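You operate a simulated robot arm through the tools that you are given. There is no shell and no other tool. Be economical: measure what you need, move in short steps, check, and stop when the job is done.

You are at the controls of a simulated robot arm. One attempt, no reset.

JOB
Put the white pot on the mill board.

Only the result counts: the job must be done as asked and must still hold three seconds after the hand-in. Knocking over, shifting, dropping, spilling or breaking anything else fails it.

ROBOT AND FRAMES
A 7-joint arm with a two-finger parallel gripper, fixed in place. Base frame: the origin is at the foot of the arm, x ahead of it, y to its left, z up; the work surface is at about z = 0. Units: cm, degrees, N and s.
With the tool pointing down near the work surface it reaches from about 24 to 62 cm from the base axis. Its first joint turns from -66.0 to 66.0 degrees. Payload 2.6 kg.
The TCP is the grasp point between the finger pads, 3 cm short of the fingertips. In the tool frame z runs along the fingers and y along their closing line. Largest opening 9.4 cm; finger width 2.8, thickness 1; the body of the gripper, 5 by 9.6 cm, starts 5.5 cm behind the TCP.
Orientation is told as [roll, pitch, yaw] about the base's x, y, z axes, in that order, counted from this pose: with the fingers straight down and closing along the base's y, the tool's x points along the base's -x, its y along +y and its z along -z.

CONTROLS
- The arm moves only by the tool servo_tool. Its argument "plan" is one flat list of numbers, 7 for each row, row after row: the shift along the base's x, y, z in cm, then the turn, a rotation vector about the base's x, y, z in degrees, then the gripper command, from -1 (fully open) to 1 (shut), values between in proportion. In form: [dx, dy, dz, wx, wy, wz, jaw, dx, dy, dz, wx, wy, wz, jaw, ...]. A call has 1 to 10 rows; each row shifts and turns the commanded pose from where the row before left it. Each row takes 0.2 s and may step no farther than 5 cm and 8.6 degrees from the row before; otherwise, or with a gripper value out of range, the whole call is refused. Where a pose cannot be reached the arm comes as near as it can. A force on the tool above 40 N (or 10 N above the force at the start of the call, whichever is more), or a blocked arm, ends the call early, and 0.2 s more pass. Each finger travels about 7.2 cm/s and halts on what it meets, pressing with about 43 N; the grip force reading is that of the motor and also rises with nothing between the fingers. The clock runs only during rows and for 0.2 s after the last one: add rows that do not move to give the fingers time. It gives the time, the measured TCP pose, the force on the tool (base axes), the opening and the grip force at its end, in the units of the frame above (readings bear some noise), and new pictures: "views" is both (left out), scene, wrist or none.
- Cameras (640 x 400 px; columns grow to the right, rows downward): "scene" is fixed at [1.81, 41.8, 57.26]; the picture's right is [-0.92, -0.40, 0.00], its down [-0.20, 0.45, -0.87] and it looks along [0.35, -0.80, -0.49] (base axes); focal length 317 px, centre (320, 200). "wrist" rides on the gripper at [7.6, 1.4, -10.2] in the tool frame; the picture's right is [-0.18, 0.98, 0.00], its down [-0.75, -0.14, -0.64] and it looks along [-0.63, -0.12, 0.77] (tool axes); focal length 243 px, centre (320, 200). There is no depth. A picture from a camera that has moved, and an enlarged one, comes with that camera's place and axes in the base frame and with its lens.
- zoom(camera, box): a new picture of the part [left, top, right, bottom] of that camera's present view, enlarged. The clock stands still meanwhile.
- hand_in(): hands the job in; it is judged then, once.

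Go step by step. Nothing tells you positions but the pictures and the camera data: compare them with the known pose of the tool, close in by small moves and look again before you grip or let go. The budget is 90 turns and 200 pictures, counting those below and the enlarged ones. Unless the task says otherwise, let go and move clear before handing in, and close with one line.

The tools are called after "Request:" by a JSON object that holds its "method" and its "body". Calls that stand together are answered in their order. servo_tool: Moves the arm, as the interface text tells. Its arguments: {"type":"object","properties":{"plan":{"type":"array"},"views":{"type":"string","enum":["both","scene","wrist","none"]}},"required":["plan"]} The other tools are called the same way: zoom (camera, box) takes an enlarged picture of a part of a camera's view; hand_in () hands the job in.

At the start:

```text
time: 0.0
ee_pos: [34.96, 5.12, 29.93]
ee_rot: [-0.1, 0.0, 0.0]
contact_force: [-0.4, 0.5, 0.7]
opening: 9.42
finger_force: 0.0
```

scene: 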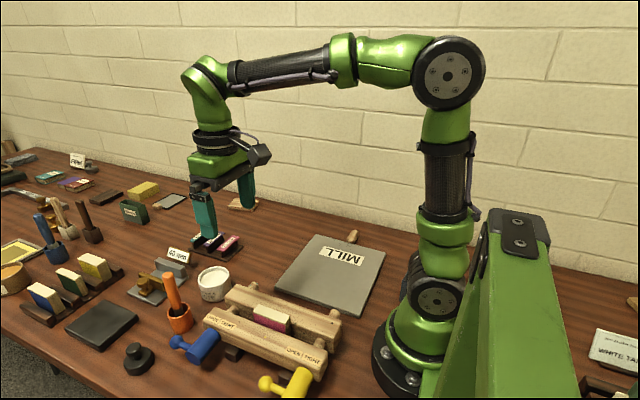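
wrist: 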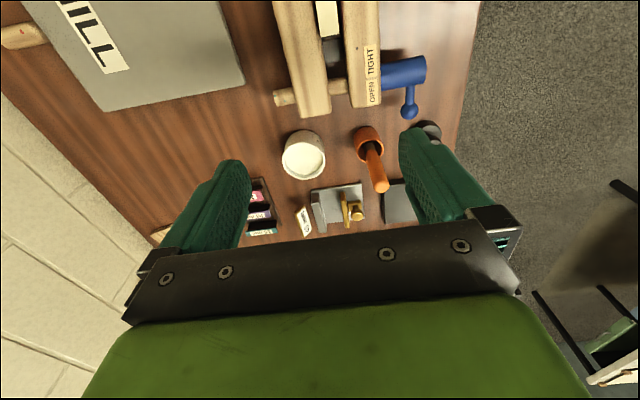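

I see the white pot near the orange handled tool and the grey MILL board beyond it. I'll zoom in to measure both.

Request:
{"method": "zoom", "body": {"camera": "scene", "box": [120, 220, 280, 320]}}

Request:
{"method": "zoom", "body": {"camera": "scene", "box": [250, 215, 410, 315]}}

Request:
{"method": "zoom", "body": {"camera": "wrist", "box": [220, 100, 420, 225]}}

```text
4.00 times, centred on (200, 270) of scene
camera zoom: at [1.81, 41.8, 57.26], right [-0.92, -0.4, 0.0], down [-0.2, 0.45, -0.87], along [0.35, -0.8, -0.49], focal length 1267 px, centre (800, -80)
```

zoom: 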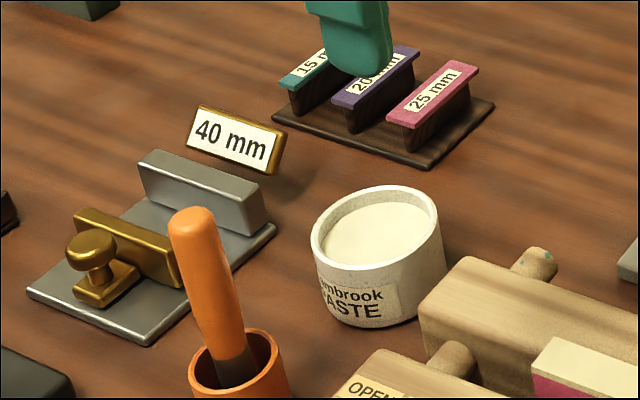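

```text
4.00 times, centred on (330, 265) of scene
camera zoom: at [1.81, 41.8, 57.26], right [-0.92, -0.4, 0.0], down [-0.2, 0.45, -0.87], along [0.35, -0.8, -0.49], focal length 1267 px, centre (280, -60)
```

zoom: 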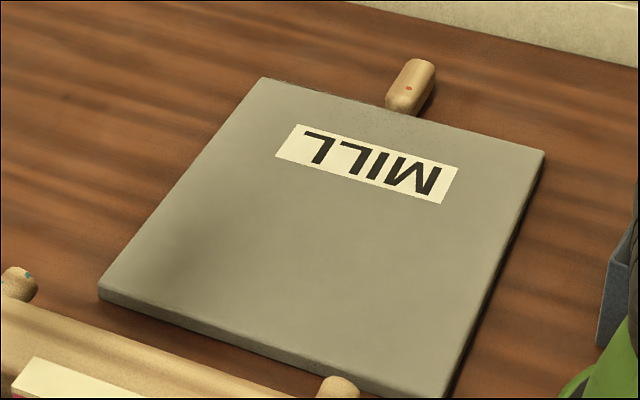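

```text
3.20 times, centred on (320, 162) of wrist
camera zoom: at [27.16, 6.63, 40.21], right [0.18, 0.98, 0.0], down [0.75, -0.14, 0.64], along [0.63, -0.12, -0.77], focal length 776 px, centre (320, 320)
```

zoom: 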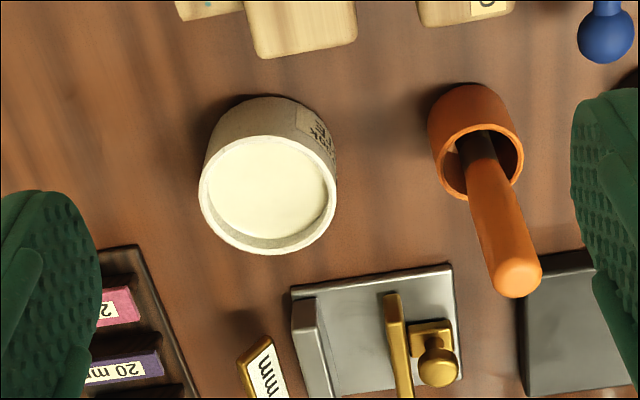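

The pot is at about (47.3, 0.1), roughly 7.4 cm wide and 4.8 cm tall. The board spans x 12–34 and y -29 to -6. I'll move above the pot with the fingers closing along y, staying clear of the orange handle.

Request:
{"method": "servo_tool", "body": {"plan": [3, -3, 0, 0, 0, 0, -1, 3, -2, 0, 0, 0, 0, -1, 3.3, 0, -3, 0, 0, 0, -1, 3, 0, -3.5, 0, 0, 0, -1, 0, 0, -4, 0, 0, 0, -1, 0, 0, -4, 0, 0, 0, -1, 0, 0, -2.5, 0, 0, 0, -1, 0, 0, 0, 0, 0, 0, -1]}}

```text
time: 1.8
ee_pos: [47.02, 0.08, 12.88]
ee_rot: [0.0, 0.1, 0.1]
contact_force: [-0.3, -0.1, 0.6]
opening: 9.41
finger_force: 0.0
camera wrist: at [39.4, 1.64, 23.2], right [0.18, 0.98, 0.0], down [0.75, -0.14, 0.64], along [0.63, -0.12, -0.77], focal length 243 px, centre (320, 200)
```

scene: 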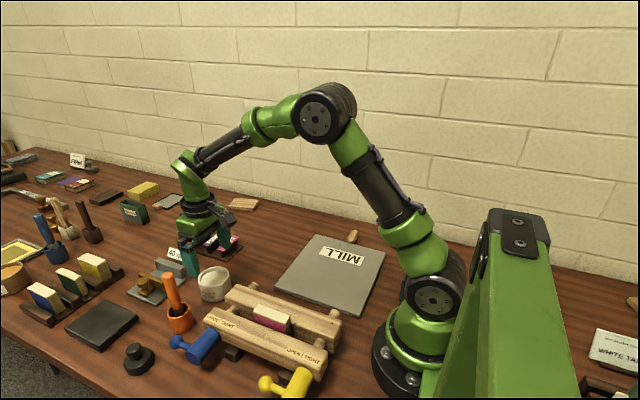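
wrist: 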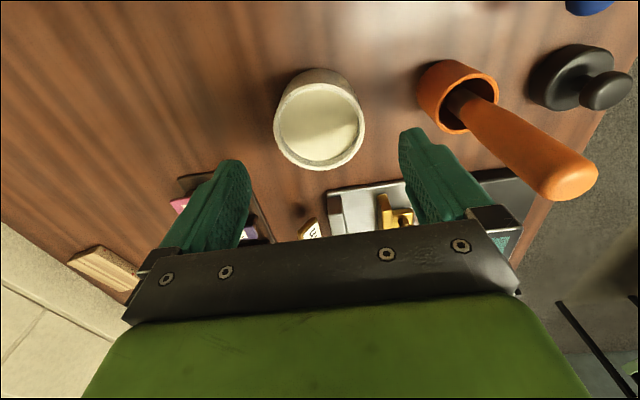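

The pot rim resolves to about (47.0, 0.2), so the gripper is well centred. I'll go down to just above the rim and check again.

Request:
{"method": "servo_tool", "body": {"plan": [0, 0.1, -2.5, 0, 0, 0, -1, 0, 0, -2, 0, 0, 0, -1, 0, 0, 0, 0, 0, 0, -1]}}

Request:
{"method": "zoom", "body": {"camera": "scene", "box": [140, 220, 268, 300]}}

```text
time: 2.6
ee_pos: [46.97, 0.15, 8.32]
ee_rot: [0.0, 0.0, -0.1]
contact_force: [-0.3, 0.4, -1.1]
opening: 9.39
finger_force: 0.1
camera wrist: at [39.38, 1.74, 18.71], right [0.18, 0.98, 0.0], down [0.75, -0.14, 0.64], along [0.63, -0.12, -0.77], focal length 243 px, centre (320, 200)
```

scene: 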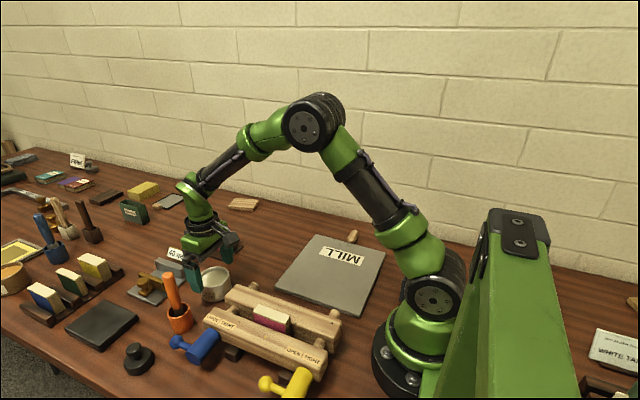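
wrist: 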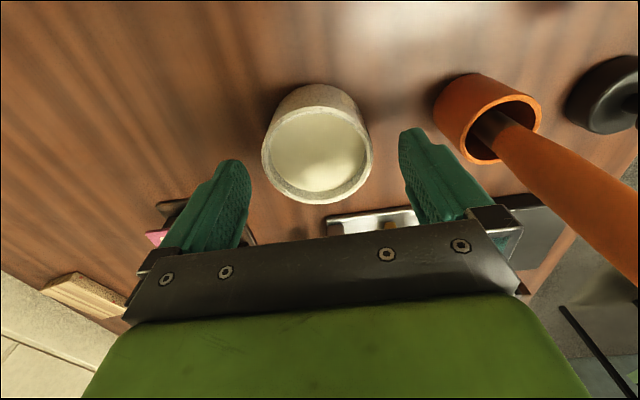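

```text
5.00 times, centred on (204, 260) of scene
camera zoom: at [1.81, 41.8, 57.26], right [-0.92, -0.4, 0.0], down [-0.2, 0.45, -0.87], along [0.35, -0.8, -0.49], focal length 1584 px, centre (900, -100)
```

zoom: 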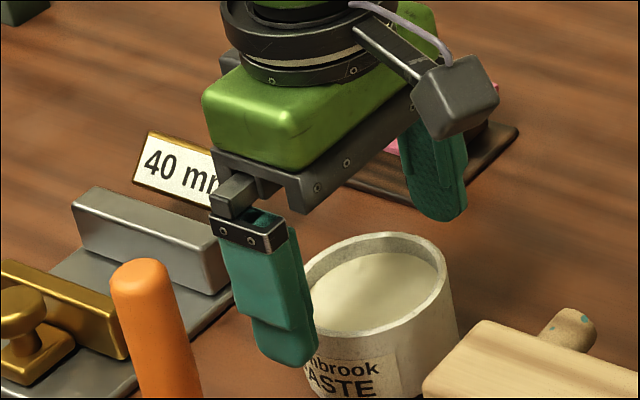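

Both fingers straddle the pot with room on each side. I'll descend to grip height and close.

Request:
{"method": "servo_tool", "body": {"plan": [0, 0, -2, 0, 0, 0, -1, 0, 0, -2.1, 0, 0, 0, -1, 0, 0, 0, 0, 0, 0, -1, 0, 0, 0, 0, 0, 0, 0, 0, 0, 0, 0, 0, 0, 1, 0, 0, 0, 0, 0, 0, 1, 0, 0, 0, 0, 0, 0, 1]}}

```text
time: 4.2
ee_pos: [47.23, 0.21, 4.47]
ee_rot: [0.1, -0.1, 0.0]
contact_force: [2.3, -2.2, 4.0]
opening: 7.2
finger_force: 43.6
camera wrist: at [39.45, 1.72, 14.69], right [0.18, 0.98, 0.0], down [0.75, -0.14, 0.64], along [0.63, -0.12, -0.77], focal length 243 px, centre (320, 200)
```

scene: 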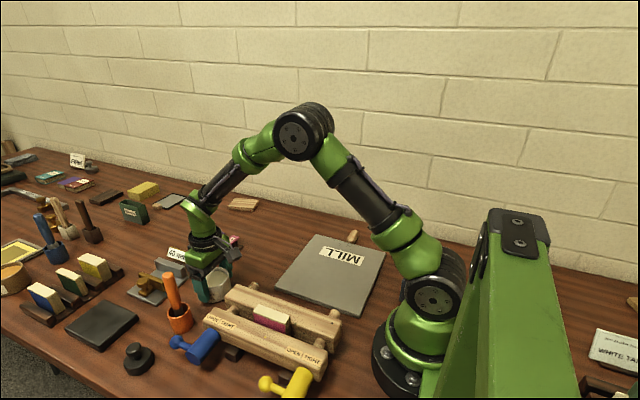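
wrist: 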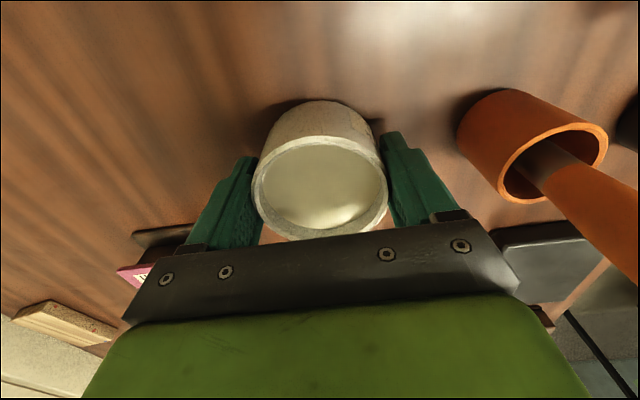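

The jaws hold the pot at 7.2 cm opening with full grip force. I'll lift it straight up.

Request:
{"method": "servo_tool", "body": {"plan": [0, 0, 1, 0, 0, 0, 1, 0, 0, 2, 0, 0, 0, 1, 0, 0, 2.5, 0, 0, 0, 1, 0, 0, 2.5, 0, 0, 0, 1, 0, 0, 2, 0, 0, 0, 1, 0, 0, 0, 0, 0, 0, 1]}}

```text
time: 5.6
ee_pos: [47.13, 0.31, 14.32]
ee_rot: [0.0, 0.0, 0.0]
contact_force: [-0.3, 0.2, -3.1]
opening: 7.16
finger_force: 43.3
camera wrist: at [39.52, 1.76, 24.65], right [0.18, 0.98, 0.0], down [0.75, -0.14, 0.64], along [0.63, -0.12, -0.77], focal length 243 px, centre (320, 200)
```

scene: 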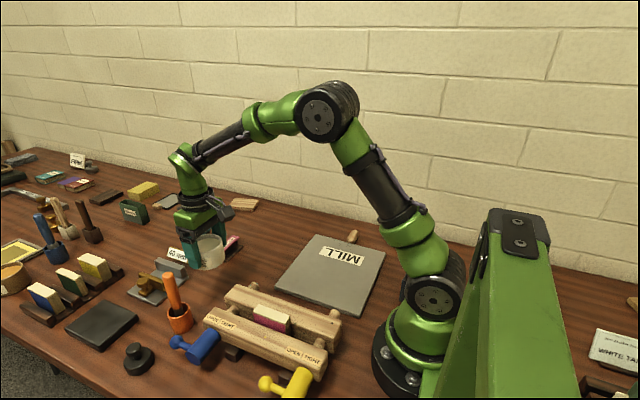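
wrist: 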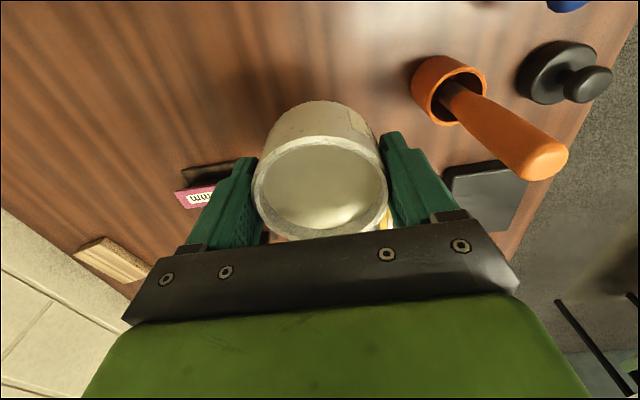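

The pot is lifted level and nothing else has moved. I'll carry it across to about (26, -16.5) over the board.

Request:
{"method": "servo_tool", "body": {"plan": [-1.5, -1.2, 0, 0, 0, 0, 1, -2.3, -1.8, 0, 0, 0, 0, 1, -2.5, -2, 0, 0, 0, 0, 1, -2.5, -2, 0, 0, 0, 0, 1, -2.5, -2, 0, 0, 0, 0, 1, -2.5, -2, 0, 0, 0, 0, 1, -2.5, -2, 0, 0, 0, 0, 1, -2.5, -2, 0, 0, 0, 0, 1, -1.5, -1.2, 0, 0, 0, 0, 1, -0.8, -0.6, 0, 0, 0, 0, 1]}}

Request:
{"method": "zoom", "body": {"camera": "scene", "box": [230, 180, 422, 300]}}

```text
time: 7.8
ee_pos: [26.12, -16.59, 14.16]
ee_rot: [-0.1, 0.0, 0.0]
contact_force: [0.1, -1.1, -3.4]
opening: 7.2
finger_force: 42.5
camera wrist: at [18.31, -15.08, 24.57], right [0.18, 0.98, 0.0], down [0.75, -0.14, 0.64], along [0.63, -0.12, -0.77], focal length 243 px, centre (320, 200)
```

scene: 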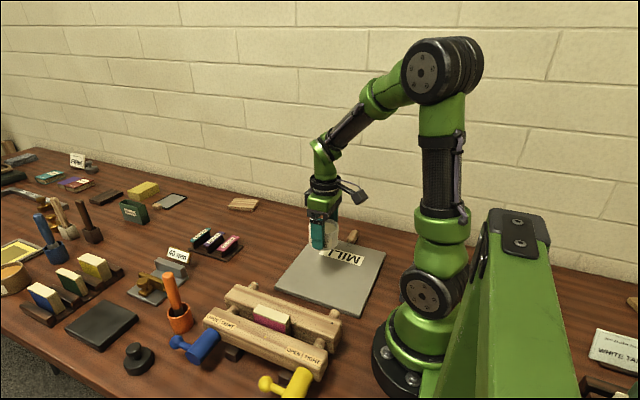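
wrist: 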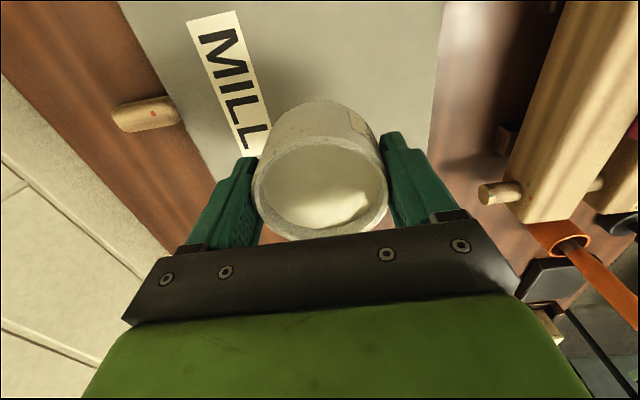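

```text
3.33 times, centred on (326, 240) of scene
camera zoom: at [1.81, 41.8, 57.26], right [-0.92, -0.4, 0.0], down [-0.2, 0.45, -0.87], along [0.35, -0.8, -0.49], focal length 1056 px, centre (300, 67)
```

zoom: 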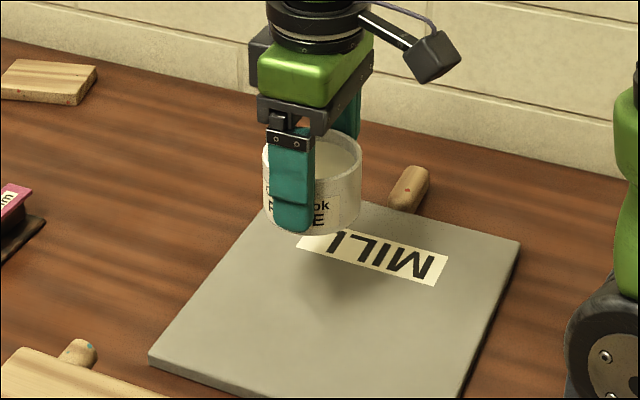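

The pot's shadow falls near the middle of the board, with the neighbours clear. I'll lower most of the way, then go down in small steps.

Request:
{"method": "servo_tool", "body": {"plan": [-0.5, -0.3, -2.5, 0, 0, 0, 1, -0.5, -0.3, -2.5, 0, 0, 0, 1, 0, 0, -1.5, 0, 0, 0, 1, 0, 0, -0.7, 0, 0, 0, 1, 0, 0, 0, 0, 0, 0, 1], "views": "scene"}}

Request:
{"method": "zoom", "body": {"camera": "scene", "box": [270, 210, 398, 290]}}

```text
time: 9.0
ee_pos: [25.02, -17.04, 6.95]
ee_rot: [0.0, 0.0, 0.1]
contact_force: [0.3, 0.1, -2.9]
opening: 7.15
finger_force: 42.4
```

scene: 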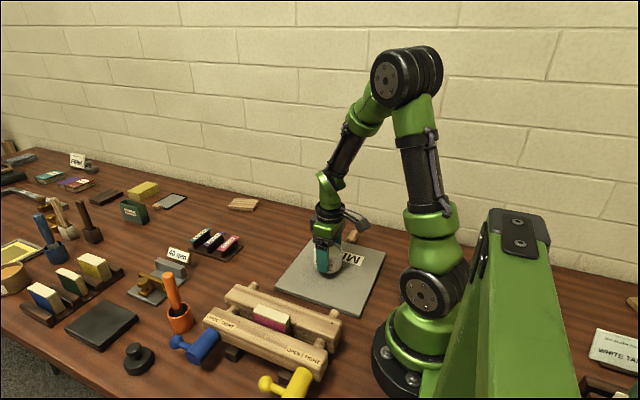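

```text
5.00 times, centred on (334, 250) of scene
camera zoom: at [1.81, 41.8, 57.26], right [-0.92, -0.4, 0.0], down [-0.2, 0.45, -0.87], along [0.35, -0.8, -0.49], focal length 1584 px, centre (250, -50)
```

zoom: 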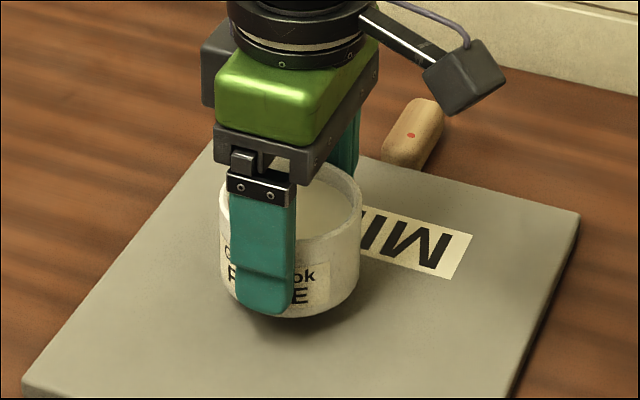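

The pot hangs about a centimetre above the board. I'll step down slowly and watch the force.

Request:
{"method": "servo_tool", "body": {"plan": [0, 0, -0.4, 0, 0, 0, 1, 0, 0, -0.3, 0, 0, 0, 1, 0, 0, -0.2, 0, 0, 0, 1, 0, 0, -0.15, 0, 0, 0, 1, 0, 0, 0, 0, 0, 0, 1], "views": "none"}}

Request:
{"method": "zoom", "body": {"camera": "scene", "box": [270, 210, 398, 290]}}

```text
time: 10.2
ee_pos: [24.93, -17.18, 5.96]
ee_rot: [0.1, 0.0, 0.0]
contact_force: [-0.5, 0.2, -3.5]
opening: 7.16
finger_force: 43.6
```

```text
5.00 times, centred on (334, 250) of scene
camera zoom: at [1.81, 41.8, 57.26], right [-0.92, -0.4, 0.0], down [-0.2, 0.45, -0.87], along [0.35, -0.8, -0.49], focal length 1584 px, centre (250, -50)
```

zoom: 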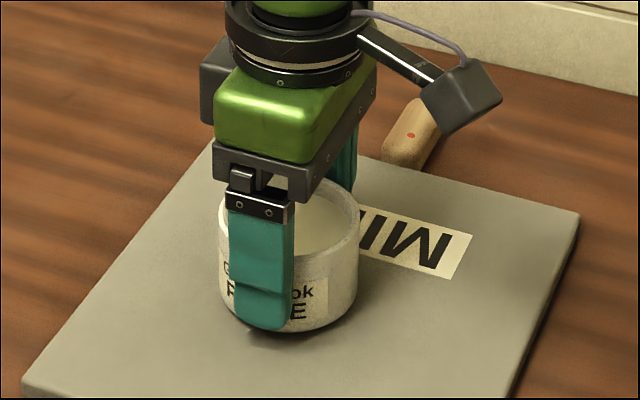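

There's still no contact: the force is only the pot's weight. I'll continue in smaller steps.

Request:
{"method": "servo_tool", "body": {"plan": [0, 0, -0.2, 0, 0, 0, 1, 0, 0, -0.15, 0, 0, 0, 1, 0, 0, 0, 0, 0, 0, 1], "views": "none"}}

```text
time: 11.0
ee_pos: [25.01, -17.12, 5.81]
ee_rot: [0.0, -0.1, -0.1]
contact_force: [-10.4, 5.8, 32.7]
opening: 7.18
finger_force: 42.7
```

The pot has met the board with about 33 N. I'll ease up slightly so it rests lightly, then check.

Request:
{"method": "servo_tool", "body": {"plan": [0, 0, 0.13, 0, 0, 0, 1, 0, 0, 0, 0, 0, 0, 1], "views": "none"}}

Request:
{"method": "zoom", "body": {"camera": "scene", "box": [250, 210, 410, 310]}}

```text
time: 11.6
ee_pos: [25.13, -17.14, 5.65]
ee_rot: [0.0, -0.1, -0.1]
contact_force: [0.1, -0.4, 4.9]
opening: 7.16
finger_force: 42.8
```

```text
4.00 times, centred on (330, 260) of scene
camera zoom: at [1.81, 41.8, 57.26], right [-0.92, -0.4, 0.0], down [-0.2, 0.45, -0.87], along [0.35, -0.8, -0.49], focal length 1267 px, centre (280, -40)
```

zoom: 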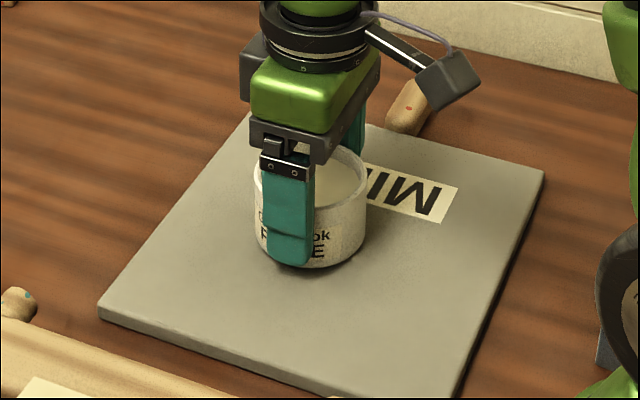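

The pot rests lightly on the board. I'll open slowly and then rise straight up.

Request:
{"method": "servo_tool", "body": {"plan": [0, 0, 0, 0, 0, 0, -0.4, 0, 0, 0, 0, 0, 0, -0.7, 0, 0, 0, 0, 0, 0, -1, 0, 0, 0, 0, 0, 0, -1, 0, 0, 2, 0, 0, 0, -1, 0, 0, 3, 0, 0, 0, -1, 0, 0, 4, 0, 0, 0, -1, 0, 0, 4, 0, 0, 0, -1, 0, 0, 0, 0, 0, 0, -1]}}

Request:
{"method": "zoom", "body": {"camera": "scene", "box": [250, 210, 410, 310]}}

```text
time: 13.6
ee_pos: [24.93, -17.24, 18.77]
ee_rot: [0.0, 0.1, 0.0]
contact_force: [1.3, 0.0, -0.4]
opening: 9.42
finger_force: 0.1
camera wrist: at [17.32, -15.71, 29.26], right [0.18, 0.98, 0.0], down [0.75, -0.14, 0.64], along [0.63, -0.12, -0.77], focal length 243 px, centre (320, 200)
```

scene: 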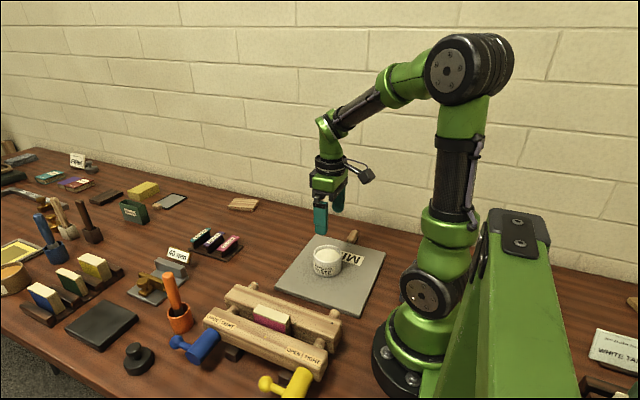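
wrist: 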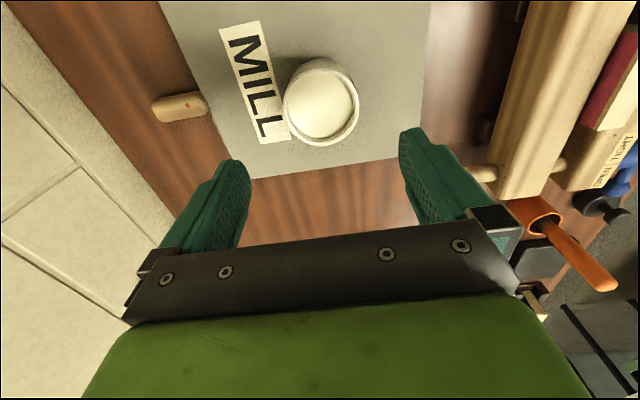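

```text
4.00 times, centred on (330, 260) of scene
camera zoom: at [1.81, 41.8, 57.26], right [-0.92, -0.4, 0.0], down [-0.2, 0.45, -0.87], along [0.35, -0.8, -0.49], focal length 1267 px, centre (280, -40)
```

zoom: 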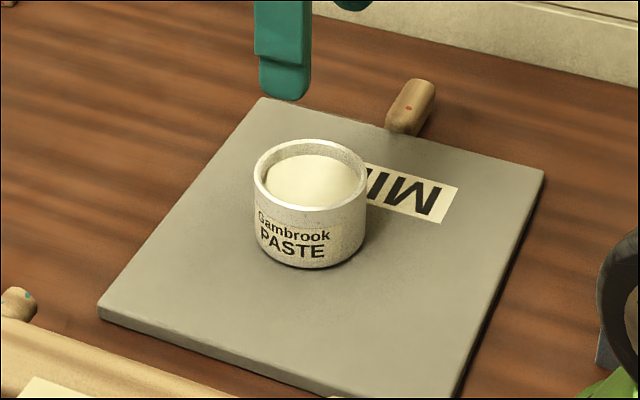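

The pot stands upright on the board, the gripper is clear, and everything else is where it was, so I'm handing in.

Request:
{"method": "hand_in", "body": {}}

```text
The job is handed in.
```

The white pot is standing upright on the mill board, released, with the arm clear and nothing else visibly moved.
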